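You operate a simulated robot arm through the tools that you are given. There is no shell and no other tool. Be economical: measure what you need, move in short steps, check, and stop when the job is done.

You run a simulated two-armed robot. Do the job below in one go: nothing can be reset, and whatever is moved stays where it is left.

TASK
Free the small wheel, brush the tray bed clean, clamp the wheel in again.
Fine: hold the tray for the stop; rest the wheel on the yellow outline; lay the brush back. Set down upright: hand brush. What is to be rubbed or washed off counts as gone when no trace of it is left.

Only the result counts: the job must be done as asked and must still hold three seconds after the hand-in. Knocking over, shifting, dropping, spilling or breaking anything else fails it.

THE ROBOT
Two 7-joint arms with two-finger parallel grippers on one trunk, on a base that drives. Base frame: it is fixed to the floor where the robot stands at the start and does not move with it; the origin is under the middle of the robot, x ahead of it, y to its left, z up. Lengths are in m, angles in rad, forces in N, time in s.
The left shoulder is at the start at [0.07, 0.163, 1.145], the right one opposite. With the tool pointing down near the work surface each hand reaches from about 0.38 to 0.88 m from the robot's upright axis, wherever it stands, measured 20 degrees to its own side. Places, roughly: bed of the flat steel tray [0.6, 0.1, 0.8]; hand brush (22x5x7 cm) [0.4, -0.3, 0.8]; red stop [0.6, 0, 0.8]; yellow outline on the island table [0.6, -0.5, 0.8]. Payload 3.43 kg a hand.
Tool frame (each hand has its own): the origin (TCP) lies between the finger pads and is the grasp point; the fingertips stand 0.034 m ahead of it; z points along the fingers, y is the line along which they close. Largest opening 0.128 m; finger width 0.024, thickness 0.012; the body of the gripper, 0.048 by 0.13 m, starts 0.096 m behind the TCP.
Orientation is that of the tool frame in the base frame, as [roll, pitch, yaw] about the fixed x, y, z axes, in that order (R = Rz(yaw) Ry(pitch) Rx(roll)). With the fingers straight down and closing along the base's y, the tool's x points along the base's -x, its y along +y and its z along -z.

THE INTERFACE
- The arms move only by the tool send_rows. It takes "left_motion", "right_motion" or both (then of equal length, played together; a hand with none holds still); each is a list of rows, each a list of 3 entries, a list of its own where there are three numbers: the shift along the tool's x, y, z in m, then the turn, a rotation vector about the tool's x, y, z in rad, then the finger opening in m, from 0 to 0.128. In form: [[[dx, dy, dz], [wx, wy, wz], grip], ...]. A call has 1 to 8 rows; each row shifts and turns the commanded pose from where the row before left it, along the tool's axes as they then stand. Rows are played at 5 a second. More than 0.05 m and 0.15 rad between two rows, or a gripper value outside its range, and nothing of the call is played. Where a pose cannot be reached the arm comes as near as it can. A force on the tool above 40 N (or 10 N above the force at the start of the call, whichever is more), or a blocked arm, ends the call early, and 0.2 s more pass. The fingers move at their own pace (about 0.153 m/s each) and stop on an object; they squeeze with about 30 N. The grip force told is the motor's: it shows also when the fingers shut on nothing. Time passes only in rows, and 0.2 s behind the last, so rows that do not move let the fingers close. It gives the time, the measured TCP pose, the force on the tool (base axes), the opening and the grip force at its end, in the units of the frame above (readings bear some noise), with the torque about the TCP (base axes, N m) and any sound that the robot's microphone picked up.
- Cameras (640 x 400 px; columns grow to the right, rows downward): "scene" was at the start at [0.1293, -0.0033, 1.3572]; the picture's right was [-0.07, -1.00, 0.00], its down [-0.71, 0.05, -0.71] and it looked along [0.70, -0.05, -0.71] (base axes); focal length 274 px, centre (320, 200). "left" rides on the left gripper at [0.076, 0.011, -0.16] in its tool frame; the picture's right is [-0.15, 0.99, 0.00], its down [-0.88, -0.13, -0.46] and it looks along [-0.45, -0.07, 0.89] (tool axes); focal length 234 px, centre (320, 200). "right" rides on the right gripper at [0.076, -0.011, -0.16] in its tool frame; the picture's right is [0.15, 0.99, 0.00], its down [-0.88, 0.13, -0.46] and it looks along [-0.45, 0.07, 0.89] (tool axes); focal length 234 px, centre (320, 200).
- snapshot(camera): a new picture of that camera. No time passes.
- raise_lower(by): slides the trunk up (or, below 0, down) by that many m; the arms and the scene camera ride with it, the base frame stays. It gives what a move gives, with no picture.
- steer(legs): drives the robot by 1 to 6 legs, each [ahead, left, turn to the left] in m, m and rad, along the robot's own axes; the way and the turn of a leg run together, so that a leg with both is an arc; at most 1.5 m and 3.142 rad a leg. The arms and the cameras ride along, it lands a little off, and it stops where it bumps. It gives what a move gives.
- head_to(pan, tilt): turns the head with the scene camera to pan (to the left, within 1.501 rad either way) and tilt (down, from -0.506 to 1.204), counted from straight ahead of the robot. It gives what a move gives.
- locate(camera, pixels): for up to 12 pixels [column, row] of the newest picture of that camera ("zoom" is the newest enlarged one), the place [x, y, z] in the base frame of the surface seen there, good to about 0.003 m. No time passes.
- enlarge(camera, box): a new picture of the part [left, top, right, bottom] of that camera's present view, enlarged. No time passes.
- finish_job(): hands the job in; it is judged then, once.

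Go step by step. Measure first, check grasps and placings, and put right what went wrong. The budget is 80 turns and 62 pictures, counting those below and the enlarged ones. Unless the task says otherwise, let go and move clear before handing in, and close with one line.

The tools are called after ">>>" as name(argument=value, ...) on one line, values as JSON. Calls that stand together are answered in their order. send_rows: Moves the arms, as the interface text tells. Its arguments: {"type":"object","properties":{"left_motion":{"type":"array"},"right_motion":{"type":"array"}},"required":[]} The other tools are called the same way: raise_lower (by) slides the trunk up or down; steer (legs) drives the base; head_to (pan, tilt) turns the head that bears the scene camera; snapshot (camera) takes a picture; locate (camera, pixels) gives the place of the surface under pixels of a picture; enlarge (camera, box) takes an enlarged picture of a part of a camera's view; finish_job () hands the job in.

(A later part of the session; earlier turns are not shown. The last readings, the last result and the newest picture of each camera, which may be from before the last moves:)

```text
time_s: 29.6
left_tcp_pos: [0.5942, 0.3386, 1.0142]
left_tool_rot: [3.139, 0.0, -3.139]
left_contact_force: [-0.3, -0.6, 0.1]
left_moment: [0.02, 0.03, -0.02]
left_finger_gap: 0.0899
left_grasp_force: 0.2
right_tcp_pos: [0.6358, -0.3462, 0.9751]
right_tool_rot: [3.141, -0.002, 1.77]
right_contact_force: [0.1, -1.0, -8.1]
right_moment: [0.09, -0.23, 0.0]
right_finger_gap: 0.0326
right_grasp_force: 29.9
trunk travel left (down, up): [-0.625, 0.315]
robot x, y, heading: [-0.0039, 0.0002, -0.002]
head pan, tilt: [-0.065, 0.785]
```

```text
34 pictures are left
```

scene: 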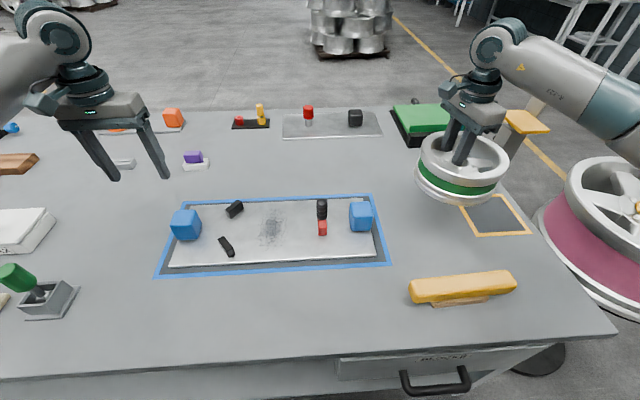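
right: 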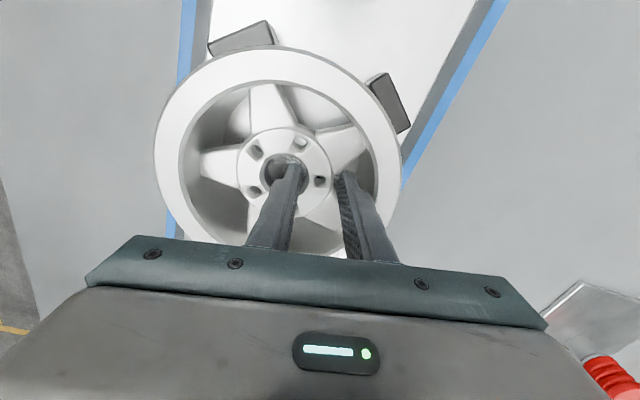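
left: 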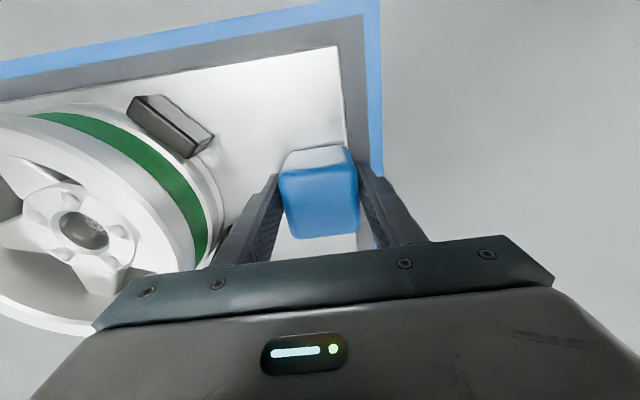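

Dirt patch visible at (270,230). Continue to above the outline and lower partway.

>>> send_rows(right_motion=[[[-0.0327, -0.0057, 0], [0, 0, 0], 0.0], [[-0.0327, -0.0057, 0], [0, 0, 0], 0.0], [[-0.0327, -0.0057, 0], [0, 0, 0], 0.0], [[-0.0327, -0.0057, 0], [0, 0, 0], 0.0], [[-0.0327, -0.0057, 0], [0, 0, 0], 0.0], [[0, 0, 0.025], [0, 0, 0], 0.0], [[0, 0, 0.025], [0, 0, 0], 0.0], [[0, 0, 0], [0, 0, 0], 0.0]])

>>> head_to(pan=-0.6, tilt=0.75)

>>> snapshot(camera="scene")

>>> snapshot(camera="right")

```text
time_s: 31.4
left_tcp_pos: [0.5952, 0.34, 1.0147]
left_tool_rot: [-3.141, 0.001, -3.14]
left_contact_force: [-0.6, -0.7, 0.1]
left_moment: [-0.05, -0.02, -0.01]
left_finger_gap: 0.0903
left_grasp_force: 0.1
right_tcp_pos: [0.6409, -0.5104, 0.9243]
right_tool_rot: [3.141, 0.0, 1.77]
right_contact_force: [-0.8, 0.4, -7.8]
right_moment: [0.04, -0.2, -0.01]
right_finger_gap: 0.0329
right_grasp_force: 30.2
trunk travel left (down, up): [-0.625, 0.315]
robot x, y, heading: [-0.0011, 0.0026, 0.001]
head pan, tilt: [-0.065, 0.785]
```

```text
time_s: 32.4
left_tcp_pos: [0.5956, 0.3379, 1.0133]
left_tool_rot: [3.142, 0.0, -3.139]
left_contact_force: [-0.2, 0.7, 0.5]
left_moment: [0.02, 0.0, -0.01]
left_finger_gap: 0.0903
left_grasp_force: 0.1
right_tcp_pos: [0.6411, -0.5119, 0.9245]
right_tool_rot: [3.141, -0.003, 1.771]
right_contact_force: [0.6, 0.3, -7.4]
right_moment: [0.01, -0.23, -0.01]
right_finger_gap: 0.0328
right_grasp_force: 30.3
trunk travel left (down, up): [-0.625, 0.315]
robot x, y, heading: [-0.0027, -0.0002, 0.001]
head pan, tilt: [-0.6, 0.75]
```

```text
33 pictures are left
```

scene: 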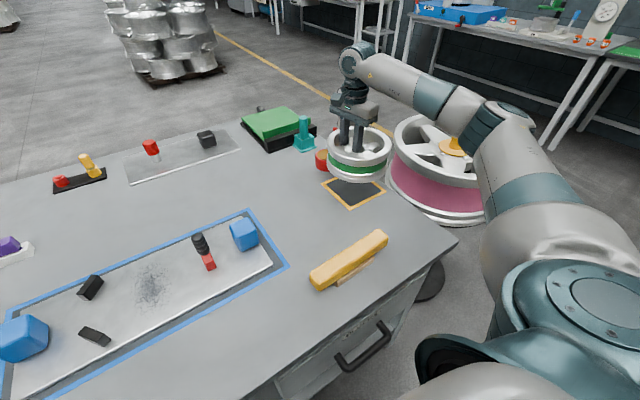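

```text
32 pictures are left
```

right: 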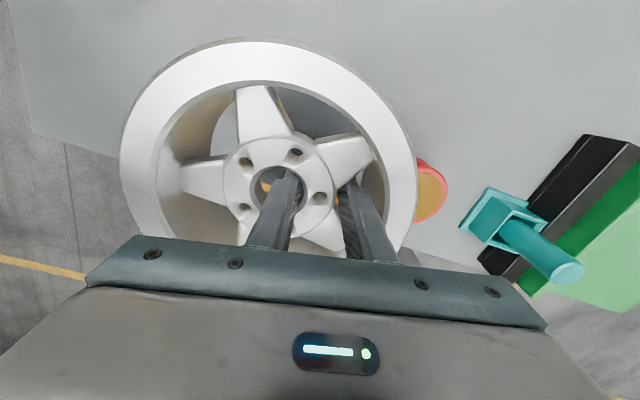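

>>> locate(camera="right", pixels=[[430, 190], [416, 165], [122, 160], [250, 40], [416, 185], [270, 170], [425, 215], [443, 180], [447, 195]])

>>> locate(camera="scene", pixels=[[321, 160], [318, 168], [323, 181], [351, 207], [385, 190], [350, 190], [358, 129], [331, 150], [391, 148], [355, 165]])

```text
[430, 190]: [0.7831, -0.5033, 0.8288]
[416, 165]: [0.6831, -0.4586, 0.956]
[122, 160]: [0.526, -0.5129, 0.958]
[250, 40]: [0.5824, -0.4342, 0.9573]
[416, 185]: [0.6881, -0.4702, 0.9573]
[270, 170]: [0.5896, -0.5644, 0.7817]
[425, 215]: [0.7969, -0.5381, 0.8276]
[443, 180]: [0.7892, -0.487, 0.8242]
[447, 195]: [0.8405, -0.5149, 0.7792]
```

```text
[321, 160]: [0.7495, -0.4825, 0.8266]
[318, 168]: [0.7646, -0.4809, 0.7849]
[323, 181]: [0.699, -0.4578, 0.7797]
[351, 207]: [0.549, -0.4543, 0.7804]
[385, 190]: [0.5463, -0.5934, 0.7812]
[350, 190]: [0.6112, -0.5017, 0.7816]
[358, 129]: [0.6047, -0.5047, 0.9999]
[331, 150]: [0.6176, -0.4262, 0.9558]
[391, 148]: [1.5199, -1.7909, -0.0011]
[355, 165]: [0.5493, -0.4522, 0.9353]
```

Wheel is level, centre ≈ (0.612,−0.512); outline centre ≈ (0.617,−0.520). Nudge and lower, with the tin about 4 cm clear.

>>> send_rows(right_motion=[[[-0.0086, 0.0023, 0.015], [0, 0, 0], 0.0], [[0, 0, 0.02], [0, 0, 0], 0.0], [[0, 0, 0.02], [0, 0, 0], 0.0], [[0, 0, 0.015], [0, 0, 0], 0.0], [[0, 0, 0.01], [0, 0, 0], 0.0], [[0, 0, 0.006], [0, 0, 0], 0.0], [[0, 0, 0.004], [0, 0, 0], 0.0], [[0, 0, 0], [0, 0, 0], 0.0]])

```text
time_s: 34.2
left_tcp_pos: [0.5956, 0.3391, 1.0148]
left_tool_rot: [-3.14, 0.0, -3.139]
left_contact_force: [0.6, -0.5, 0.0]
left_moment: [-0.05, 0.04, 0.02]
left_finger_gap: 0.09
left_grasp_force: 0.1
right_tcp_pos: [0.6436, -0.5206, 0.8344]
right_tool_rot: [3.141, -0.002, 1.771]
right_contact_force: [0.1, -0.4, -7.4]
right_moment: [0.04, -0.24, 0.0]
right_finger_gap: 0.0327
right_grasp_force: 29.1
trunk travel left (down, up): [-0.625, 0.315]
robot x, y, heading: [0.0018, 0.0006, -0.001]
head pan, tilt: [-0.6, 0.75]
```

>>> send_rows(right_motion=[[[0, 0, 0.004], [0, 0, 0], 0.0], [[0, 0, 0.003], [0, 0, 0], 0.0], [[0, 0, 0], [0, 0, 0], 0.0]])

```text
time_s: 35.0
left_tcp_pos: [0.5942, 0.3389, 1.0142]
left_tool_rot: [3.14, 0.001, -3.139]
left_contact_force: [0.3, -0.5, -0.1]
left_moment: [0.01, -0.02, 0.02]
left_finger_gap: 0.0902
left_grasp_force: 0.0
right_tcp_pos: [0.6448, -0.5198, 0.8272]
right_tool_rot: [-3.14, -0.001, 1.77]
right_contact_force: [0.3, -0.4, -8.5]
right_moment: [0.03, -0.23, 0.01]
right_finger_gap: 0.0326
right_grasp_force: 29.3
trunk travel left (down, up): [-0.625, 0.315]
robot x, y, heading: [-0.0018, -0.0014, 0.003]
head pan, tilt: [-0.6, 0.75]
```

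Still hanging at 0.827; lower a few mm more until it unloads.

>>> send_rows(right_motion=[[[0, 0, 0.003], [0, 0, 0], 0.0], [[0, 0, 0.002], [0, 0, 0], 0.0], [[0, 0, 0], [0, 0, 0], 0.0]])

```text
time_s: 35.8
left_tcp_pos: [0.5941, 0.3403, 1.0146]
left_tool_rot: [3.141, 0.002, -3.139]
left_contact_force: [0.7, 0.4, 0.2]
left_moment: [-0.01, 0.02, 0.02]
left_finger_gap: 0.0901
left_grasp_force: 0.1
right_tcp_pos: [0.6447, -0.5185, 0.827]
right_tool_rot: [3.136, 0.001, 1.768]
right_contact_force: [5.4, -7.1, 19.0]
right_moment: [0.39, 0.79, 0.28]
right_finger_gap: 0.0325
right_grasp_force: 30.2
trunk travel left (down, up): [-0.625, 0.315]
robot x, y, heading: [-0.0017, -0.0015, 0.001]
head pan, tilt: [-0.6, 0.75]
```

Contact reached. Ease up 2 mm, open slightly and rise straight out.

>>> send_rows(right_motion=[[[0, 0, -0.002], [0, 0, 0], 0.0], [[0, 0, 0], [0, 0, 0], 0.041], [[0, 0, 0], [0, 0, 0], 0.041], [[0, 0, -0.03], [0, 0, 0], 0.041], [[0, 0, -0.04], [0, 0, 0], 0.041], [[0, 0, -0.05], [0, 0, 0], 0.041], [[0, 0, -0.05], [0, 0, 0], 0.041], [[0, 0, -0.05], [0, 0, 0], 0.041]])

>>> snapshot(camera="right")

```text
time_s: 37.6
left_tcp_pos: [0.593, 0.3407, 1.0153]
left_tool_rot: [-3.139, 0.001, -3.141]
left_contact_force: [0.7, -0.6, 0.2]
left_moment: [-0.01, 0.0, -0.02]
left_finger_gap: 0.0902
left_grasp_force: 0.0
right_tcp_pos: [0.6422, -0.5201, 1.045]
right_tool_rot: [3.141, -0.001, 1.772]
right_contact_force: [-0.2, 0.0, 0.1]
right_moment: [-0.02, -0.03, -0.01]
right_finger_gap: 0.0411
right_grasp_force: 0.0
trunk travel left (down, up): [-0.625, 0.315]
robot x, y, heading: [-0.0001, 0.0005, -0.001]
head pan, tilt: [-0.6, 0.75]
```

```text
31 pictures are left
```

right: 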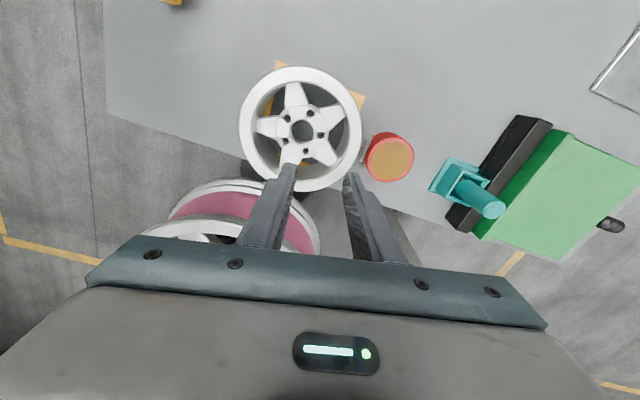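

Wheel rests on the outline. Next, look at the brush and measure the dirt patch.

>>> head_to(pan=-0.3, tilt=0.9)

>>> snapshot(camera="scene")

>>> enlarge(camera="scene", box=[320, 190, 480, 290])

```text
time_s: 38.4
left_tcp_pos: [0.5945, 0.3401, 1.0143]
left_tool_rot: [-3.141, 0.001, -3.138]
left_contact_force: [0.4, -0.7, -0.5]
left_moment: [0.0, 0.04, -0.02]
left_finger_gap: 0.09
left_grasp_force: 0.1
right_tcp_pos: [0.6439, -0.5197, 1.0429]
right_tool_rot: [-3.141, -0.001, 1.77]
right_contact_force: [-0.4, -0.5, -0.8]
right_moment: [0.0, 0.01, 0.01]
right_finger_gap: 0.041
right_grasp_force: 0.0
trunk travel left (down, up): [-0.625, 0.315]
robot x, y, heading: [0.0023, -0.0033, -0.001]
head pan, tilt: [-0.3, 0.901]
```

```text
30 pictures are left
```

scene: 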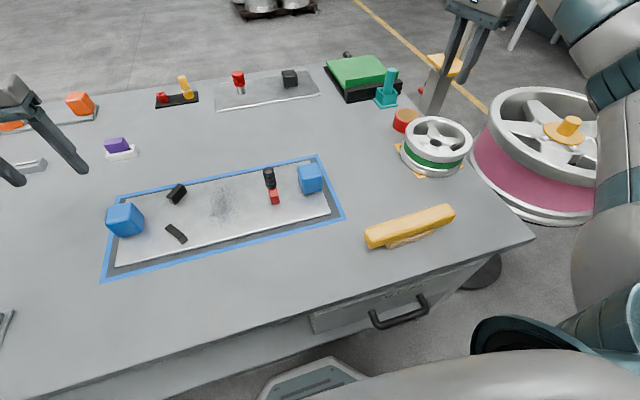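

```text
4.00 times, centred on (400, 240) of scene
```

zoom: 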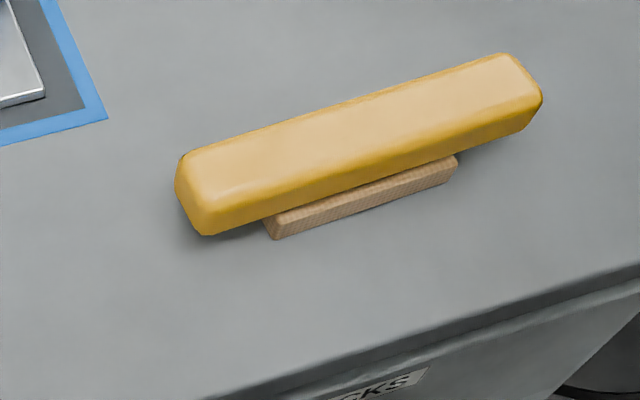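

>>> locate(camera="zoom", pixels=[[190, 175], [520, 70], [355, 125], [203, 190], [535, 90], [185, 155], [500, 55], [280, 215], [280, 237], [457, 160], [210, 232], [345, 105]])

>>> locate(camera="scene", pixels=[[208, 205], [235, 200], [222, 188], [222, 220], [222, 205], [176, 187], [175, 238], [269, 172], [275, 197], [117, 265], [330, 214], [318, 155]])

>>> enlarge(camera="scene", box=[100, 150, 340, 280])

```text
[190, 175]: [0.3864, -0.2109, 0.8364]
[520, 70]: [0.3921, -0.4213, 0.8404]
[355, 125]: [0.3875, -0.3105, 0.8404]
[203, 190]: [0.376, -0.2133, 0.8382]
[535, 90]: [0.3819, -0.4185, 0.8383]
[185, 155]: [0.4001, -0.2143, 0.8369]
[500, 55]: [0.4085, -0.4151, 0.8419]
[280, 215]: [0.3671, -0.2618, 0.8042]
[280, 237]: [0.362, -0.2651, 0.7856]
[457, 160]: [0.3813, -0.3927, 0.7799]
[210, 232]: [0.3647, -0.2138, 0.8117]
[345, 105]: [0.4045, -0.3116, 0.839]
```

```text
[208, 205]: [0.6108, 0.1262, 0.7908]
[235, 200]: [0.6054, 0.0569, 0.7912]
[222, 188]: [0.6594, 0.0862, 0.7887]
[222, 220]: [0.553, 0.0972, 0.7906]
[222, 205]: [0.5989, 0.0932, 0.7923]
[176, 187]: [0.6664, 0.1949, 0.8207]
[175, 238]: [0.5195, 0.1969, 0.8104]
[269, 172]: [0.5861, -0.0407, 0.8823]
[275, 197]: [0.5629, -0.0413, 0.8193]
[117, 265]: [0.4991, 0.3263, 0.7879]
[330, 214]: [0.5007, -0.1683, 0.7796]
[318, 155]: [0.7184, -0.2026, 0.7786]
```

```text
2.67 times, centred on (220, 215) of scene
```

zoom: 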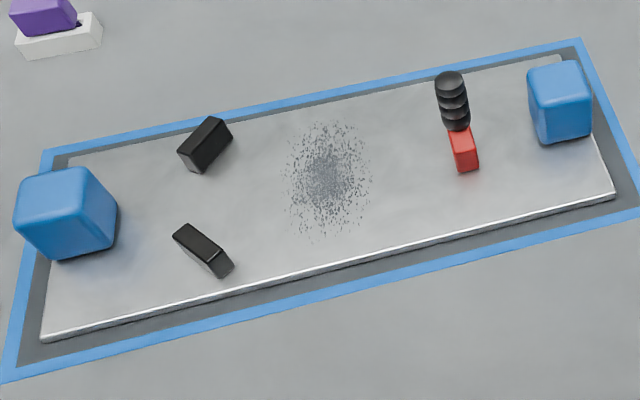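

Brush centre ≈ (0.390, −0.317), handle top z 0.842, axis along y; dirt spans x 0.545–0.66, y 0.055–0.13. Right hand goes above the brush, left returns to the handle to steady the tray.

>>> send_rows(right_motion=[[[0, 0, 0], [0, 0, 0.0875], 0.041], [[0, 0, 0], [0, 0, 0.0875], 0.041], [[0.029, -0.0362, 0], [0, 0, 0], 0.09], [[0.029, -0.0362, 0], [0, 0, 0], 0.09], [[0.029, -0.0362, 0], [0, 0, 0], 0.09], [[0.029, -0.0362, 0], [0, 0, 0], 0.09], [[0.029, -0.0362, 0], [0, 0, 0], 0.09], [[0.029, -0.0362, 0], [0, 0, 0], 0.09]], left_motion=[[[0, -0.0395, 0], [0, 0, 0], 0.09], [[-0.003, 0, 0], [0, 0, 0], 0.09], [[0, 0, 0.045], [0, 0, 0], 0.09], [[0, 0, 0.045], [0, 0, 0], 0.09], [[0, 0, 0.045], [0, 0, 0], 0.09], [[0, 0, 0.045], [0, 0, 0], 0.09], [[0, 0, 0], [0, 0, 0], 0.03], [[0, 0, 0], [0, 0, 0], 0.03]])

>>> snapshot(camera="right")

```text
time_s: 40.2
left_tcp_pos: [0.5985, 0.3013, 0.8357]
left_tool_rot: [-3.141, 0.001, -3.141]
left_contact_force: [-1.1, 1.1, 0.1]
left_moment: [0.2, -0.25, -0.05]
left_finger_gap: 0.0549
left_grasp_force: 30.1
right_tcp_pos: [0.4231, -0.3479, 1.0452]
right_tool_rot: [3.141, -0.001, 1.596]
right_contact_force: [0.0, -0.4, -0.8]
right_moment: [-0.03, 0.0, 0.0]
right_finger_gap: 0.0899
right_grasp_force: 0.0
trunk travel left (down, up): [-0.625, 0.315]
robot x, y, heading: [-0.0021, -0.0015, -0.003]
head pan, tilt: [-0.3, 0.901]
```

```text
27 pictures are left
```

right: 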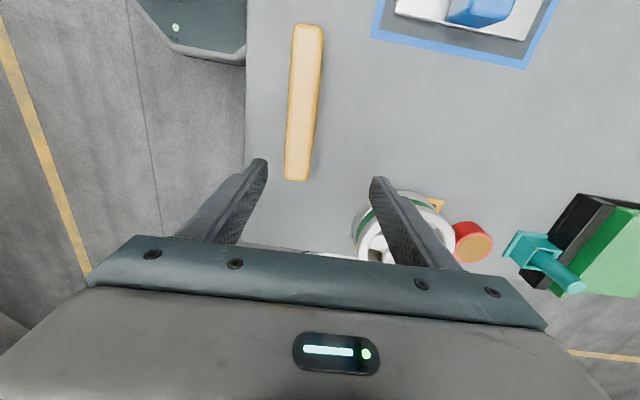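

>>> locate(camera="right", pixels=[[308, 26], [297, 177], [292, 100], [315, 101], [303, 100], [295, 30], [321, 30], [287, 175], [307, 177]])

```text
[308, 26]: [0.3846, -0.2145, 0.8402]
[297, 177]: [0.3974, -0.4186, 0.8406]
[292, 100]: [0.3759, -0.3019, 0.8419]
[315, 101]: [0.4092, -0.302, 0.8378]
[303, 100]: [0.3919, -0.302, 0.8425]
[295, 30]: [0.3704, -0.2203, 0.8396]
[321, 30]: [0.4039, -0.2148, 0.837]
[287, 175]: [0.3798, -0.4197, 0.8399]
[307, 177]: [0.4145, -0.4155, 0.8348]
```

Brush centre (0.3915, −0.3165), axis yaw ≈1.625. Align, descend, grip.

>>> send_rows(right_motion=[[[0.0322, -0.0308, 0], [0, 0, -0.03], 0.09], [[0, 0, 0.045], [0, 0, 0], 0.09], [[0, 0, 0.045], [0, 0, 0], 0.09], [[0, 0, 0.045], [0, 0, 0], 0.09], [[0, 0, 0.045], [0, 0, 0], 0.09], [[0, 0, 0.036], [0, 0, 0], 0.09], [[0, 0, 0], [0, 0, 0], 0.09]])

>>> send_rows(right_motion=[[[0, 0, 0], [0, 0, 0], 0.02], [[0, 0, 0], [0, 0, 0], 0.02], [[0, 0, 0], [0, 0, 0], 0.02]])

>>> snapshot(camera="right")

```text
time_s: 41.8
left_tcp_pos: [0.599, 0.3004, 0.8354]
left_tool_rot: [3.141, 0.002, -3.141]
left_contact_force: [-0.2, -0.8, 0.5]
left_moment: [0.55, -0.2, -0.14]
left_finger_gap: 0.0549
left_grasp_force: 30.4
right_tcp_pos: [0.3904, -0.3188, 0.829]
right_tool_rot: [3.141, -0.001, 1.624]
right_contact_force: [-0.7, -0.2, 0.1]
right_moment: [-0.02, 0.01, -0.02]
right_finger_gap: 0.09
right_grasp_force: 0.1
trunk travel left (down, up): [-0.625, 0.315]
robot x, y, heading: [-0.0023, -0.0036, -0.0]
head pan, tilt: [-0.3, 0.901]
```

```text
time_s: 42.6
left_tcp_pos: [0.5997, 0.302, 0.8358]
left_tool_rot: [3.141, 0.0, -3.139]
left_contact_force: [-0.7, -1.0, -0.5]
left_moment: [0.54, -0.12, -0.23]
left_finger_gap: 0.055
left_grasp_force: 29.8
right_tcp_pos: [0.3902, -0.3171, 0.8299]
right_tool_rot: [-3.141, 0.001, 1.626]
right_contact_force: [0.6, -1.2, -0.1]
right_moment: [0.02, 0.01, -0.01]
right_finger_gap: 0.0477
right_grasp_force: 30.0
trunk travel left (down, up): [-0.625, 0.315]
robot x, y, heading: [-0.0021, -0.0006, 0.001]
head pan, tilt: [-0.3, 0.901]
```

```text
26 pictures are left
```

right: 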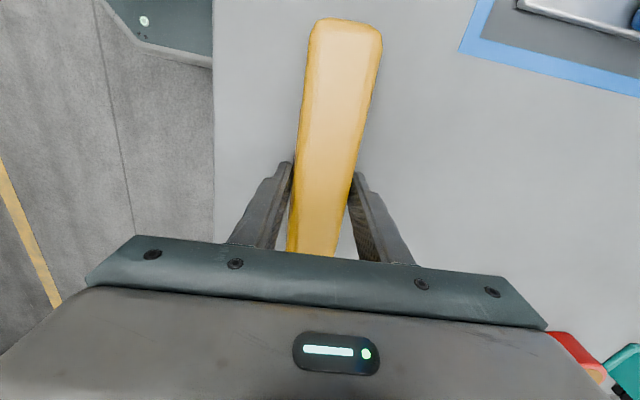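

Gripped (47.7 mm). Lift, move forward, and turn the brush to lie along x.

>>> send_rows(right_motion=[[[0, 0, -0.02], [0, 0, 0], 0.02], [[0, 0, -0.04], [0, 0, 0], 0.02], [[0, 0.025, -0.04], [0, 0, 0], 0.02], [[0, 0.03, -0.03], [0, 0, 0], 0.02], [[0, 0.03, 0], [0, 0, -0.1378], 0.02], [[0, 0.02, 0], [0, 0, -0.1378], 0.02], [[0, 0, 0], [0, 0, -0.1378], 0.02], [[0, 0, 0], [0, 0, -0.1378], 0.02]])

>>> send_rows(right_motion=[[[0, 0, 0], [0, 0, -0.1378], 0.02], [[0, 0, 0], [0, 0, -0.1378], 0.02], [[0, 0, 0], [0, 0, -0.1378], 0.02], [[0, 0, 0], [0, 0, -0.1378], 0.02], [[0, 0, 0], [0, 0, -0.1378], 0.02], [[0, 0, 0], [0, 0, -0.1378], 0.02], [[0, 0, 0], [0, 0, -0.1378], 0.02], [[0, 0, 0], [0, 0, 0], 0.02]])

>>> snapshot(camera="scene")

```text
time_s: 44.4
left_tcp_pos: [0.599, 0.3009, 0.8358]
left_tool_rot: [-3.141, 0.0, -3.138]
left_contact_force: [1.3, 0.5, 0.5]
left_moment: [0.41, -0.02, 0.11]
left_finger_gap: 0.0549
left_grasp_force: 30.1
right_tcp_pos: [0.4954, -0.3102, 0.9598]
right_tool_rot: [3.142, -0.001, 2.177]
right_contact_force: [-0.3, 0.3, -1.9]
right_moment: [-0.03, -0.01, -0.04]
right_finger_gap: 0.0472
right_grasp_force: 30.3
trunk travel left (down, up): [-0.625, 0.315]
robot x, y, heading: [-0.0043, 0.0019, -0.001]
head pan, tilt: [-0.3, 0.901]
```

```text
time_s: 46.2
left_tcp_pos: [0.5976, 0.3017, 0.8357]
left_tool_rot: [-3.141, 0.0, -3.141]
left_contact_force: [0.8, -0.1, 0.0]
left_moment: [0.44, -0.09, 0.02]
left_finger_gap: 0.0548
left_grasp_force: 29.8
right_tcp_pos: [0.4951, -0.3105, 0.9598]
right_tool_rot: [-3.141, 0.001, -3.14]
right_contact_force: [0.5, -0.2, -1.7]
right_moment: [0.04, 0.0, -0.05]
right_finger_gap: 0.0473
right_grasp_force: 29.8
trunk travel left (down, up): [-0.625, 0.315]
robot x, y, heading: [0.002, 0.0014, -0.002]
head pan, tilt: [-0.3, 0.901]
```

```text
25 pictures are left
```

scene: 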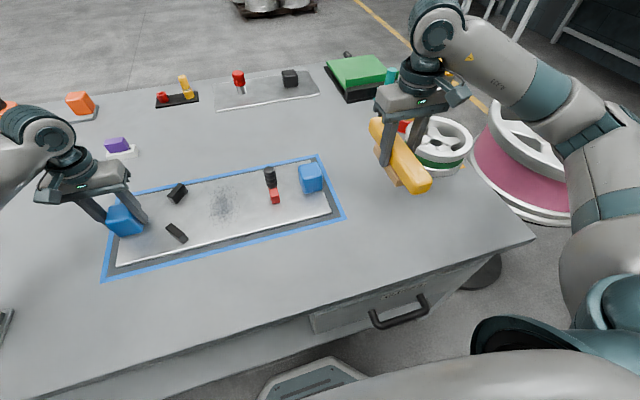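

Brush lies along x in hand. Move over the bed at y≈0.03 (between stop and dirt) and lower near the surface.

>>> send_rows(right_motion=[[[-0.0134, 0.0425, 0], [0, 0, 0], 0.02], [[-0.0134, 0.0425, 0], [0, 0, 0], 0.02], [[-0.0134, 0.0425, 0], [0, 0, 0], 0.02], [[-0.0134, 0.0425, 0], [0, 0, 0], 0.02], [[-0.0134, 0.0425, 0], [0, 0, 0], 0.02], [[-0.0134, 0.0425, 0], [0, 0, 0], 0.02], [[-0.0134, 0.0425, 0], [0, 0, 0], 0.02], [[-0.0134, 0.0425, 0], [0, 0, 0], 0.02]])

>>> send_rows(right_motion=[[[0, 0, 0.04], [0, 0, 0], 0.02], [[0, 0, 0.04], [0, 0, 0], 0.02], [[0, 0, 0.025], [0, 0, 0], 0.02], [[0, 0, 0.008], [0, 0, 0], 0.02], [[0, 0, 0], [0, 0, 0], 0.02]])

>>> enlarge(camera="scene", box=[100, 150, 340, 280])

```text
time_s: 48.0
left_tcp_pos: [0.5987, 0.3022, 0.8353]
left_tool_rot: [-3.139, -0.001, -3.14]
left_contact_force: [0.8, 3.2, 0.5]
left_moment: [-0.13, 0.11, -0.01]
left_finger_gap: 0.0551
left_grasp_force: 30.3
right_tcp_pos: [0.6036, 0.0318, 0.959]
right_tool_rot: [-3.14, -0.002, 3.142]
right_contact_force: [0.2, 0.2, -2.0]
right_moment: [0.0, -0.01, 0.02]
right_finger_gap: 0.0473
right_grasp_force: 30.1
trunk travel left (down, up): [-0.625, 0.315]
robot x, y, heading: [0.0009, 0.0004, -0.0]
head pan, tilt: [-0.3, 0.901]
```

```text
time_s: 49.2
left_tcp_pos: [0.5994, 0.3017, 0.8356]
left_tool_rot: [3.141, 0.001, -3.139]
left_contact_force: [-0.1, -0.6, 0.3]
left_moment: [0.34, -0.05, -0.2]
left_finger_gap: 0.055
left_grasp_force: 30.1
right_tcp_pos: [0.6038, 0.0292, 0.8458]
right_tool_rot: [3.14, -0.002, -3.141]
right_contact_force: [-0.1, 0.8, -1.8]
right_moment: [0.0, 0.0, 0.0]
right_finger_gap: 0.0474
right_grasp_force: 29.9
trunk travel left (down, up): [-0.625, 0.315]
robot x, y, heading: [-0.0009, -0.0035, 0.006]
head pan, tilt: [-0.3, 0.901]
```

```text
2.67 times, centred on (220, 215) of scene
```

zoom: 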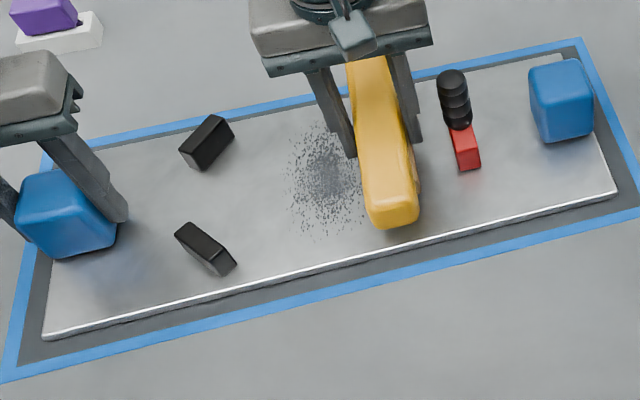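

Just above the bed. Lower in small steps to light contact.

>>> send_rows(right_motion=[[[0, 0, 0.004], [0, 0, 0], 0.02], [[0, 0, 0.002], [0, 0, 0], 0.02], [[0, 0, 0], [0, 0, 0], 0.02]])

```text
time_s: 50.0
left_tcp_pos: [0.5984, 0.3015, 0.835]
left_tool_rot: [-3.141, 0.0, -3.139]
left_contact_force: [-0.4, -0.9, -0.3]
left_moment: [0.38, -0.03, -0.22]
left_finger_gap: 0.0551
left_grasp_force: 30.1
right_tcp_pos: [0.6022, 0.0308, 0.8411]
right_tool_rot: [-3.14, 0.0, -3.141]
right_contact_force: [-0.1, -0.7, -1.3]
right_moment: [0.0, 0.01, 0.02]
right_finger_gap: 0.0473
right_grasp_force: 29.9
trunk travel left (down, up): [-0.625, 0.315]
robot x, y, heading: [-0.0013, 0.0022, 0.002]
head pan, tilt: [-0.3, 0.901]
```

>>> send_rows(right_motion=[[[0, 0, 0.002], [0, 0, 0], 0.02], [[0, 0, 0], [0, 0, 0], 0.02]])

```text
time_s: 50.6
left_tcp_pos: [0.5994, 0.3011, 0.8358]
left_tool_rot: [-3.141, -0.001, -3.14]
left_contact_force: [2.8, -1.1, -2.7]
left_moment: [0.45, 0.28, 0.52]
left_finger_gap: 0.0549
left_grasp_force: 30.1
right_tcp_pos: [0.6029, 0.0299, 0.8403]
right_tool_rot: [3.141, 0.0, -3.14]
right_contact_force: [-1.7, -1.0, 12.1]
right_moment: [-0.33, 0.1, 0.03]
right_finger_gap: 0.0475
right_grasp_force: 29.9
trunk travel left (down, up): [-0.625, 0.315]
robot x, y, heading: [0.0013, 0.0, 0.001]
head pan, tilt: [-0.3, 0.901]
```

Contact (~12 N). Sweep toward +y across the dirt and back.

>>> send_rows(right_motion=[[[0, 0.015, 0], [0, 0, 0], 0.02], [[0, 0.018, 0], [0, 0, 0], 0.02], [[0, 0.018, 0], [0, 0, 0], 0.02], [[0, 0.018, 0], [0, 0, 0], 0.02], [[0, 0.018, 0], [0, 0, 0], 0.02], [[0, 0.018, 0], [0, 0, 0], 0.02], [[0, 0, 0], [0, 0, 0], 0.02]])

>>> enlarge(camera="scene", box=[100, 150, 340, 280])

```text
time_s: 51.7
left_tcp_pos: [0.597, 0.3031, 0.8358]
left_tool_rot: [3.14, -0.001, -3.14]
left_contact_force: [-1.6, 0.6, 0.9]
left_moment: [-0.94, 0.02, -0.08]
left_finger_gap: 0.055
left_grasp_force: 30.3
right_tcp_pos: [0.6053, 0.1085, 0.8401]
right_tool_rot: [-3.141, 0.004, 3.141]
right_contact_force: [-2.2, 2.7, 5.2]
right_moment: [-0.01, 0.04, 0.01]
right_finger_gap: 0.0474
right_grasp_force: 30.0
trunk travel left (down, up): [-0.625, 0.315]
robot x, y, heading: [-0.0001, -0.0, 0.005]
head pan, tilt: [-0.3, 0.901]
stopped in row 5 (right hand): the force on the tool passed its limit (the readings are from after the stop); the commanded pose is now the measured one
```

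```text
2.67 times, centred on (220, 215) of scene
```

zoom: 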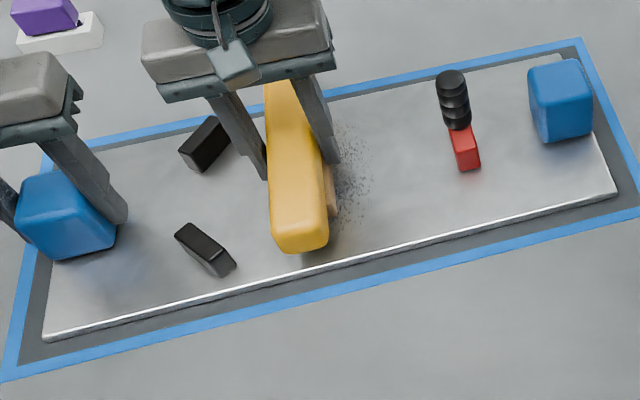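

The sweep stopped on force at y=0.108; contact is now lighter and the dirt behind is partly thinned. Continue to 0.13, then back.

>>> send_rows(right_motion=[[[0, 0.012, 0], [0, 0, 0], 0.02], [[0, 0.012, 0], [0, 0, 0], 0.02], [[0, -0.015, 0], [0, 0, 0], 0.02], [[0, -0.018, 0], [0, 0, 0], 0.02], [[0, -0.018, 0], [0, 0, 0], 0.02], [[0, -0.018, 0], [0, 0, 0], 0.02], [[0, -0.018, 0], [0, 0, 0], 0.02], [[0, -0.01, 0], [0, 0, 0], 0.02]])

>>> enlarge(camera="scene", box=[100, 150, 340, 280])

```text
time_s: 53.5
left_tcp_pos: [0.5973, 0.3009, 0.8357]
left_tool_rot: [3.14, -0.002, -3.141]
left_contact_force: [-2.7, -0.7, 4.0]
left_moment: [-0.6, -0.04, -0.17]
left_finger_gap: 0.0546
left_grasp_force: 29.7
right_tcp_pos: [0.6059, 0.0339, 0.8406]
right_tool_rot: [-3.139, 0.002, 3.14]
right_contact_force: [0.2, 1.2, 2.3]
right_moment: [0.09, 0.06, -0.04]
right_finger_gap: 0.0476
right_grasp_force: 29.5
trunk travel left (down, up): [-0.625, 0.315]
robot x, y, heading: [-0.0008, -0.0009, 0.0]
head pan, tilt: [-0.3, 0.901]
```

```text
2.67 times, centred on (220, 215) of scene
```

zoom: 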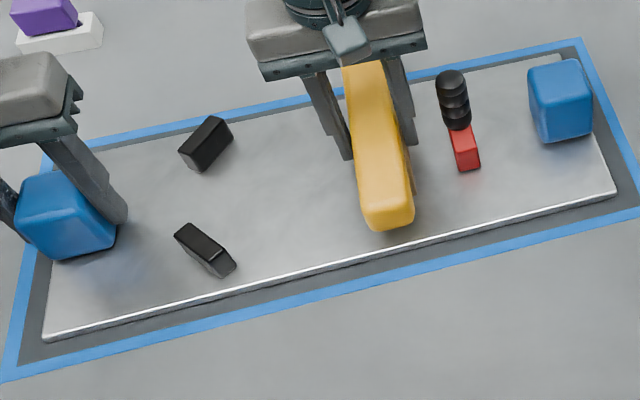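

Looks clean behind. One more round with x offset for safety, then lift and inspect.

>>> send_rows(right_motion=[[[-0.015, 0.01, 0], [0, 0, 0], 0.02], [[0, 0.022, 0], [0, 0, 0], 0.02], [[0, 0.022, 0], [0, 0, 0], 0.02], [[0, 0.022, 0], [0, 0, 0], 0.02], [[0, 0.02, 0], [0, 0, 0], 0.02], [[0.015, 0, 0], [0, 0, 0], 0.02], [[0.015, 0, 0], [0, 0, 0], 0.02], [[0, -0.015, 0], [0, 0, 0], 0.02]])

>>> send_rows(right_motion=[[[0, -0.022, 0], [0, 0, 0], 0.02], [[0, -0.022, 0], [0, 0, 0], 0.02], [[0, -0.022, 0], [0, 0, 0], 0.02], [[0, -0.015, 0], [0, 0, 0], 0.02], [[0, 0, -0.03], [0, 0, 0], 0.02], [[0, 0, -0.045], [0, 0, 0], 0.02], [[0, -0.045, -0.02], [0, 0, 0], 0.02], [[0, -0.049, 0], [0, 0, 0], 0.02]])

>>> enlarge(camera="scene", box=[140, 160, 320, 270])

>>> enlarge(camera="left", box=[0, 0, 320, 200])

```text
time_s: 55.3
left_tcp_pos: [0.5982, 0.3015, 0.8352]
left_tool_rot: [3.14, -0.002, -3.139]
left_contact_force: [1.0, 0.1, 5.6]
left_moment: [-0.25, 0.22, -0.09]
left_finger_gap: 0.0549
left_grasp_force: 30.4
right_tcp_pos: [0.5895, 0.1157, 0.8397]
right_tool_rot: [-3.141, 0.003, 3.139]
right_contact_force: [1.5, 2.2, 5.3]
right_moment: [-0.02, 0.18, -0.08]
right_finger_gap: 0.0473
right_grasp_force: 30.1
trunk travel left (down, up): [-0.625, 0.315]
robot x, y, heading: [-0.0004, -0.004, 0.0]
head pan, tilt: [-0.3, 0.901]
```

```text
time_s: 57.0
left_tcp_pos: [0.5983, 0.2916, 0.835]
left_tool_rot: [-3.13, -0.001, 3.132]
left_contact_force: [-0.9, -7.6, 6.3]
left_moment: [1.81, 0.05, 0.15]
left_finger_gap: 0.0556
left_grasp_force: 30.1
right_tcp_pos: [0.5891, -0.0298, 0.9351]
right_tool_rot: [3.12, 0.005, -3.132]
right_contact_force: [-0.8, 3.5, -1.3]
right_moment: [0.14, 0.01, -0.01]
right_finger_gap: 0.0478
right_grasp_force: 24.3
trunk travel left (down, up): [-0.625, 0.315]
robot x, y, heading: [0.0017, -0.0026, 0.004]
head pan, tilt: [-0.3, 0.901]
stopped in row 8 (right hand): the force on the tool passed its limit (the readings are from after the stop); the commanded pose is now the measured one
```

```text
3.56 times, centred on (230, 215) of scene
```

zoom: 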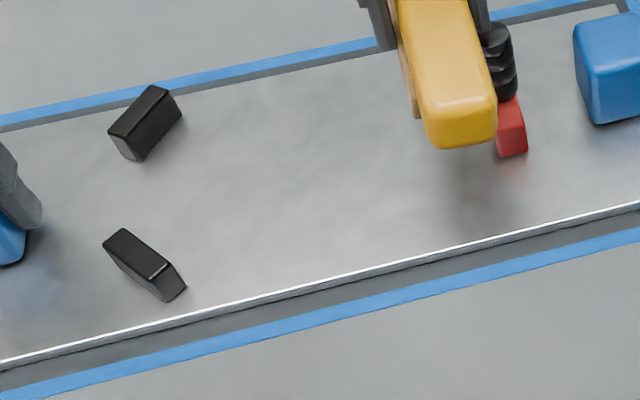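

```text
2.00 times, centred on (160, 100) of left
```

zoom: 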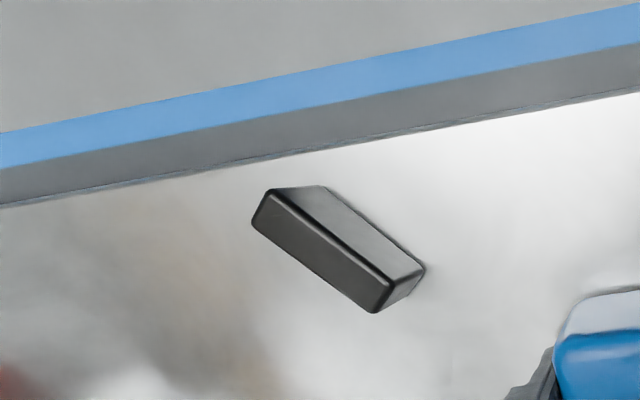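

The dirt is gone, but the brush snagged the knob on leaving and dragged the tray slightly (left hand y 0.3015→0.2916). Back off toward +y, then up.

>>> send_rows(right_motion=[[[0, 0.012, 0], [0, 0, 0], 0.02], [[0, 0.012, 0], [0, 0, 0], 0.02], [[0, 0, -0.03], [0, 0, 0], 0.02], [[0, 0, -0.03], [0, 0, 0], 0.02], [[0, 0, 0], [0, 0, 0], 0.02]])

>>> enlarge(camera="scene", box=[100, 150, 340, 280])

>>> snapshot(camera="right")

```text
time_s: 58.2
left_tcp_pos: [0.5984, 0.2943, 0.8341]
left_tool_rot: [-3.131, 0.002, 3.135]
left_contact_force: [-0.3, 2.3, -0.9]
left_moment: [1.81, -0.33, 0.2]
left_finger_gap: 0.0551
left_grasp_force: 30.1
right_tcp_pos: [0.5868, -0.0069, 0.9956]
right_tool_rot: [3.121, 0.003, -3.132]
right_contact_force: [-0.3, -0.1, -1.6]
right_moment: [-0.01, -0.02, 0.03]
right_finger_gap: 0.0475
right_grasp_force: 29.7
trunk travel left (down, up): [-0.625, 0.315]
robot x, y, heading: [-0.0005, 0.0025, -0.0]
head pan, tilt: [-0.3, 0.901]
```

```text
2.67 times, centred on (220, 215) of scene
```

zoom: 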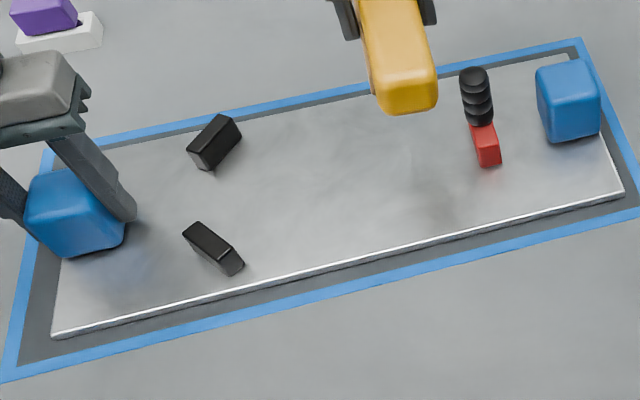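

```text
18 pictures are left
```

right: 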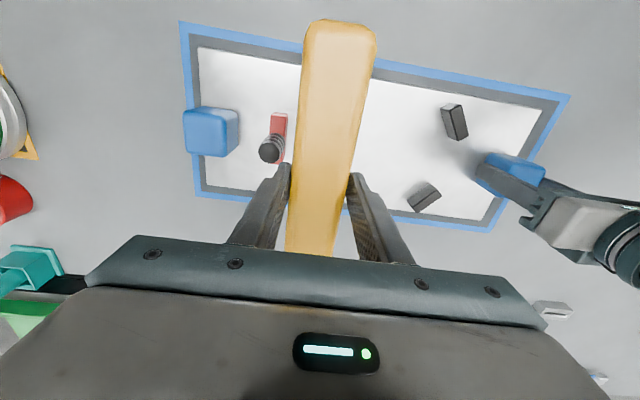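

Bed is clean. The tray sits ~7 mm off toward −y; draw it back with the left hand.

>>> send_rows(left_motion=[[[0, 0.003, 0], [0, 0, 0], 0.03], [[0, 0.003, 0], [0, 0, 0], 0.03], [[0, 0, 0], [0, 0, 0], 0.03]])

```text
time_s: 59.0
left_tcp_pos: [0.5986, 0.299, 0.8342]
left_tool_rot: [-3.13, -0.001, 3.134]
left_contact_force: [0.1, -2.4, -0.4]
left_moment: [1.39, -0.5, -0.16]
left_finger_gap: 0.0553
left_grasp_force: 30.0
right_tcp_pos: [0.5884, -0.006, 0.9948]
right_tool_rot: [3.12, 0.003, -3.133]
right_contact_force: [0.3, -0.1, -1.4]
right_moment: [-0.01, -0.01, 0.0]
right_finger_gap: 0.0475
right_grasp_force: 30.1
trunk travel left (down, up): [-0.625, 0.315]
robot x, y, heading: [0.0019, -0.0017, 0.002]
head pan, tilt: [-0.3, 0.901]
```

>>> send_rows(left_motion=[[[0, 0.0025, 0], [-0.0115, 0, -0.0075], 0.03], [[0, 0, 0], [0, 0, 0], 0.03]], right_motion=[[[0, 0, -0.02], [0.0215, 0, 0.0095], 0.02], [[0, 0, 0], [0, 0, 0], 0.02]])

>>> enlarge(camera="scene", box=[100, 150, 340, 280])

```text
time_s: 59.6
left_tcp_pos: [0.5982, 0.3033, 0.8347]
left_tool_rot: [-3.139, -0.002, 3.141]
left_contact_force: [-1.3, -0.5, 2.6]
left_moment: [-0.24, 0.12, -0.1]
left_finger_gap: 0.0546
left_grasp_force: 29.6
right_tcp_pos: [0.5862, -0.0064, 1.0155]
right_tool_rot: [-3.141, 0.004, 3.141]
right_contact_force: [-0.9, -0.3, -1.6]
right_moment: [-0.01, 0.02, 0.02]
right_finger_gap: 0.0474
right_grasp_force: 30.3
trunk travel left (down, up): [-0.625, 0.315]
robot x, y, heading: [0.0007, -0.0021, 0.001]
head pan, tilt: [-0.3, 0.901]
```

```text
2.67 times, centred on (220, 215) of scene
```

zoom: 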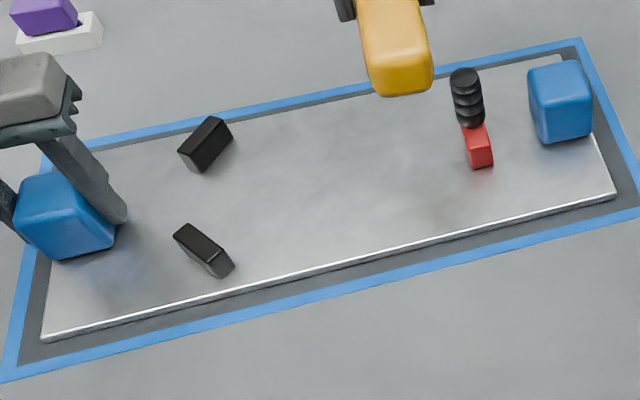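

Tray is back where it was. Now carry the brush back and turn it along y again.

>>> send_rows(right_motion=[[[0.0125, -0.0434, 0], [0, 0, 0], 0.02], [[0.0125, -0.0434, 0], [0, 0, 0], 0.02], [[0.0125, -0.0434, 0], [0, 0, 0], 0.02], [[0.0125, -0.0434, 0], [0, 0, 0], 0.02], [[0.0125, -0.0434, 0], [0, 0, 0], 0.02], [[0.0125, -0.0434, 0], [0, 0, 0], 0.02], [[0.0125, -0.0434, 0], [0, 0, 0], 0.02], [[0, 0, 0], [0, 0, 0.1378], 0.02]])

>>> send_rows(right_motion=[[[0, 0, 0], [0, 0, 0.1378], 0.02], [[0, 0, 0], [0, 0, 0.1378], 0.02], [[0, 0, 0], [0, 0, 0.1378], 0.02], [[0, 0, 0], [0, 0, 0.1378], 0.02], [[0, 0, 0], [0, 0, 0.1378], 0.02], [[0, 0, 0], [0, 0, 0.1378], 0.02], [[0, 0, 0], [0, 0, 0.1378], 0.02], [[0, 0, 0], [0, 0, 0.1378], 0.02]])

>>> send_rows(right_motion=[[[0, -0.035, 0], [0, 0, 0.1378], 0.02], [[0, -0.035, 0], [0, 0, 0.1378], 0.02], [[0, -0.02, 0.04], [0, 0, 0], 0.02], [[0, 0, 0], [0, 0, 0], 0.02]])

```text
time_s: 61.5
left_tcp_pos: [0.5992, 0.3024, 0.8347]
left_tool_rot: [3.141, 0.0, 3.14]
left_contact_force: [-0.4, -1.3, 0.8]
left_moment: [0.39, 0.07, -0.25]
left_finger_gap: 0.0545
left_grasp_force: 30.3
right_tcp_pos: [0.4999, -0.3102, 1.0154]
right_tool_rot: [3.141, 0.002, 3.002]
right_contact_force: [0.3, 0.3, -1.4]
right_moment: [0.02, 0.01, 0.02]
right_finger_gap: 0.0474
right_grasp_force: 30.2
trunk travel left (down, up): [-0.625, 0.315]
robot x, y, heading: [0.0056, -0.0005, 0.001]
head pan, tilt: [-0.3, 0.901]
```

```text
time_s: 63.2
left_tcp_pos: [0.5984, 0.3021, 0.836]
left_tool_rot: [-3.141, -0.001, -3.141]
left_contact_force: [0.0, -2.8, 0.6]
left_moment: [-0.32, 0.02, -0.22]
left_finger_gap: 0.0551
left_grasp_force: 29.7
right_tcp_pos: [0.5009, -0.3115, 1.0149]
right_tool_rot: [3.138, 0.001, 1.9]
right_contact_force: [-0.1, -0.1, -1.8]
right_moment: [0.01, 0.04, 0.0]
right_finger_gap: 0.0471
right_grasp_force: 29.8
trunk travel left (down, up): [-0.625, 0.315]
robot x, y, heading: [0.001, -0.0006, 0.001]
head pan, tilt: [-0.3, 0.901]
```

```text
time_s: 64.2
left_tcp_pos: [0.5983, 0.3021, 0.8346]
left_tool_rot: [-3.141, -0.001, -3.141]
left_contact_force: [-1.6, -0.1, 1.2]
left_moment: [0.13, -0.23, 0.39]
left_finger_gap: 0.055
left_grasp_force: 29.9
right_tcp_pos: [0.4123, -0.3295, 0.9751]
right_tool_rot: [3.137, 0.002, 1.624]
right_contact_force: [0.2, 0.0, -1.1]
right_moment: [0.0, -0.01, 0.02]
right_finger_gap: 0.0474
right_grasp_force: 30.1
trunk travel left (down, up): [-0.625, 0.315]
robot x, y, heading: [0.0005, -0.0012, -0.004]
head pan, tilt: [-0.3, 0.901]
```

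>>> send_rows(right_motion=[[[0.0137, -0.0213, 0], [0, 0, 0], 0.02], [[0, 0, 0.04], [0, 0, 0], 0.02], [[0, 0, 0.04], [0, 0, 0], 0.02], [[0, 0, 0.035], [0, 0, 0], 0.02], [[0, 0, 0.02], [0, 0, 0], 0.02], [[0, 0, 0.005], [0, 0, 0], 0.02], [[0, 0, 0], [0, 0, 0], 0.02]])

>>> send_rows(right_motion=[[[0, 0, 0.003], [0, 0, 0], 0.02], [[0, 0, 0], [0, 0, 0], 0.02]])

>>> enlarge(camera="scene", box=[320, 170, 500, 290])

```text
time_s: 65.8
left_tcp_pos: [0.5984, 0.3017, 0.834]
left_tool_rot: [3.142, 0.0, -3.141]
left_contact_force: [0.3, 0.5, 2.4]
left_moment: [0.18, -0.13, -0.17]
left_finger_gap: 0.0549
left_grasp_force: 29.9
right_tcp_pos: [0.3911, -0.3189, 0.835]
right_tool_rot: [3.139, 0.0, 1.625]
right_contact_force: [-0.3, -0.5, -1.5]
right_moment: [0.04, 0.0, -0.02]
right_finger_gap: 0.047
right_grasp_force: 29.4
trunk travel left (down, up): [-0.625, 0.315]
robot x, y, heading: [0.0007, 0.0004, 0.002]
head pan, tilt: [-0.3, 0.901]
```

```text
time_s: 66.5
left_tcp_pos: [0.5982, 0.3019, 0.8332]
left_tool_rot: [-3.141, -0.001, 3.141]
left_contact_force: [2.5, 2.2, 1.5]
left_moment: [0.56, 0.14, 0.02]
left_finger_gap: 0.0546
left_grasp_force: 30.2
right_tcp_pos: [0.3914, -0.3192, 0.8323]
right_tool_rot: [3.138, 0.002, 1.625]
right_contact_force: [-1.5, 0.3, 3.0]
right_moment: [-0.28, 0.13, -0.07]
right_finger_gap: 0.0474
right_grasp_force: 30.3
trunk travel left (down, up): [-0.625, 0.315]
robot x, y, heading: [0.0025, 0.0041, -0.003]
head pan, tilt: [-0.3, 0.901]
```

```text
3.33 times, centred on (410, 230) of scene
```

zoom: 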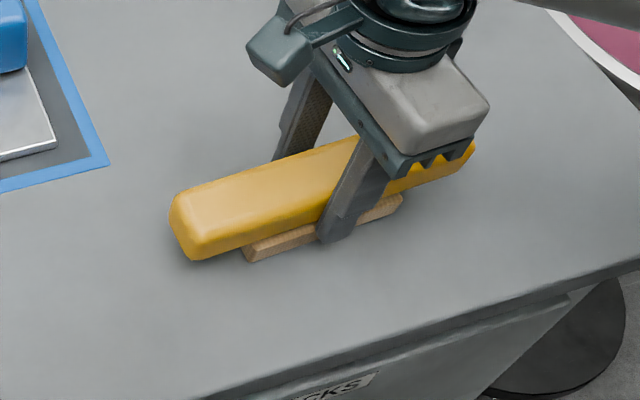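

Brush stands on its bristles at its old place. Release, rise, then go back over the wheel.

>>> send_rows(right_motion=[[[0, 0, 0], [0, 0, 0], 0.06], [[0, 0, 0], [0, 0, 0], 0.085], [[0, 0, -0.03], [0, 0, 0], 0.085], [[0, 0, -0.045], [0, 0, 0], 0.085], [[0, 0, -0.045], [0, 0, 0], 0.085], [[0, 0, -0.045], [0, 0, 0], 0.085], [[0, 0, -0.045], [0, 0, 0], 0.06], [[0, 0, 0], [0, 0, -0.145], 0.041]])

```text
time_s: 68.2
left_tcp_pos: [0.5989, 0.3026, 0.8348]
left_tool_rot: [3.141, 0.001, 3.14]
left_contact_force: [0.0, 1.3, 2.8]
left_moment: [0.07, -0.13, 0.06]
left_finger_gap: 0.0547
left_grasp_force: 29.8
right_tcp_pos: [0.3887, -0.3177, 1.042]
right_tool_rot: [3.139, 0.002, 1.773]
right_contact_force: [-0.1, 0.1, 0.3]
right_moment: [0.0, 0.01, -0.01]
right_finger_gap: 0.0409
right_grasp_force: 0.1
trunk travel left (down, up): [-0.625, 0.315]
robot x, y, heading: [0.002, -0.0024, 0.004]
head pan, tilt: [-0.3, 0.901]
```

>>> send_rows(right_motion=[[[-0.03554, 0.02997, 0], [0, 0, 0], 0.041], [[-0.03554, 0.02997, 0], [0, 0, 0], 0.041], [[-0.03554, 0.02997, 0], [0, 0, 0], 0.041], [[-0.03554, 0.02997, 0], [0, 0, 0], 0.041], [[-0.03554, 0.02997, 0], [0, 0, 0], 0.041], [[-0.03554, 0.02997, 0], [0, 0, 0], 0.041], [[-0.03554, 0.02997, 0], [0, 0, 0], 0.041], [[0, 0, 0], [0, 0, 0], 0.041]])

>>> snapshot(camera="right")

>>> snapshot(camera="scene")

```text
time_s: 70.0
left_tcp_pos: [0.5987, 0.302, 0.8352]
left_tool_rot: [-3.141, 0.0, 3.142]
left_contact_force: [0.3, 0.5, 1.9]
left_moment: [-0.06, 0.12, -0.13]
left_finger_gap: 0.0552
left_grasp_force: 29.7
right_tcp_pos: [0.6452, -0.5172, 1.042]
right_tool_rot: [3.138, 0.002, 1.77]
right_contact_force: [-0.5, 0.9, -0.3]
right_moment: [0.0, 0.02, 0.01]
right_finger_gap: 0.0411
right_grasp_force: 0.1
trunk travel left (down, up): [-0.625, 0.315]
robot x, y, heading: [0.0048, -0.0026, -0.001]
head pan, tilt: [-0.3, 0.901]
```

```text
15 pictures are left
```

right: 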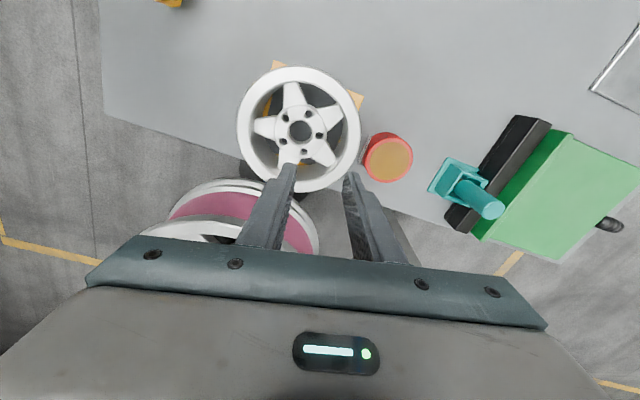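

```text
14 pictures are left
```

scene: 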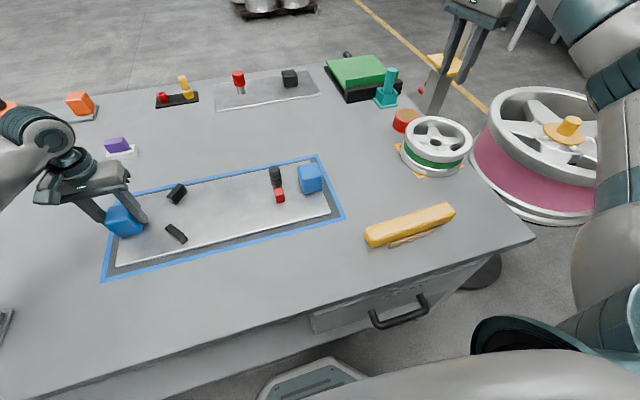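

Brush is at its old place, wheel sits under the hand as before. Descend with the same finger gap and grip.

>>> send_rows(right_motion=[[[-0.002, -0.0015, 0.04], [0, 0, 0], 0.041], [[0, 0, 0.045], [0, 0, 0], 0.041], [[0, 0, 0.045], [0, 0, 0], 0.041], [[0, 0, 0.03], [0, 0, 0], 0.041], [[0, 0, 0.02], [0, 0, 0], 0.041], [[0, 0, 0.02], [0, 0, 0], 0.041], [[0, 0, 0.013], [0, 0, 0], 0.041], [[0, 0, 0], [0, 0, 0], 0.041]])

>>> send_rows(right_motion=[[[0, 0, 0], [0, 0, 0], 0.0], [[0, 0, 0], [0, 0, 0], 0.0], [[0, 0, 0], [0, 0, 0], 0.0], [[0, 0, 0], [0, 0, 0], 0.0], [[0, 0, -0.005], [0, 0, 0], 0.0], [[0, 0, -0.005], [0, 0, 0], 0.0], [[0, 0, 0], [0, 0, 0], 0.0]])

```text
time_s: 71.6
left_tcp_pos: [0.5959, 0.3047, 0.8338]
left_tool_rot: [3.141, -0.001, 3.139]
left_contact_force: [-1.4, 2.8, 2.3]
left_moment: [-0.75, -0.41, -0.07]
left_finger_gap: 0.0546
left_grasp_force: 30.1
right_tcp_pos: [0.6475, -0.5211, 0.8492]
right_tool_rot: [3.115, 0.003, 1.766]
right_contact_force: [-6.9, 6.9, 22.1]
right_moment: [-0.04, -1.07, 0.18]
right_finger_gap: 0.0405
right_grasp_force: 0.0
trunk travel left (down, up): [-0.625, 0.315]
robot x, y, heading: [0.0018, 0.0006, -0.003]
head pan, tilt: [-0.3, 0.901]
stopped in row 7 (right hand): the force on the tool passed its limit (the readings are from after the stop); the commanded pose is now the measured one
```

```text
time_s: 73.2
left_tcp_pos: [0.5972, 0.3025, 0.8335]
left_tool_rot: [3.138, 0.0, 3.142]
left_contact_force: [-1.3, 6.9, 14.9]
left_moment: [-0.92, -0.08, -0.07]
left_finger_gap: 0.0552
left_grasp_force: 29.7
right_tcp_pos: [0.6485, -0.5237, 0.8532]
right_tool_rot: [3.123, 0.004, 1.763]
right_contact_force: [0.3, 0.1, -8.6]
right_moment: [0.05, -0.22, 0.03]
right_finger_gap: 0.0328
right_grasp_force: 29.3
trunk travel left (down, up): [-0.625, 0.315]
robot x, y, heading: [-0.0021, 0.004, -0.0]
head pan, tilt: [-0.3, 0.901]
```

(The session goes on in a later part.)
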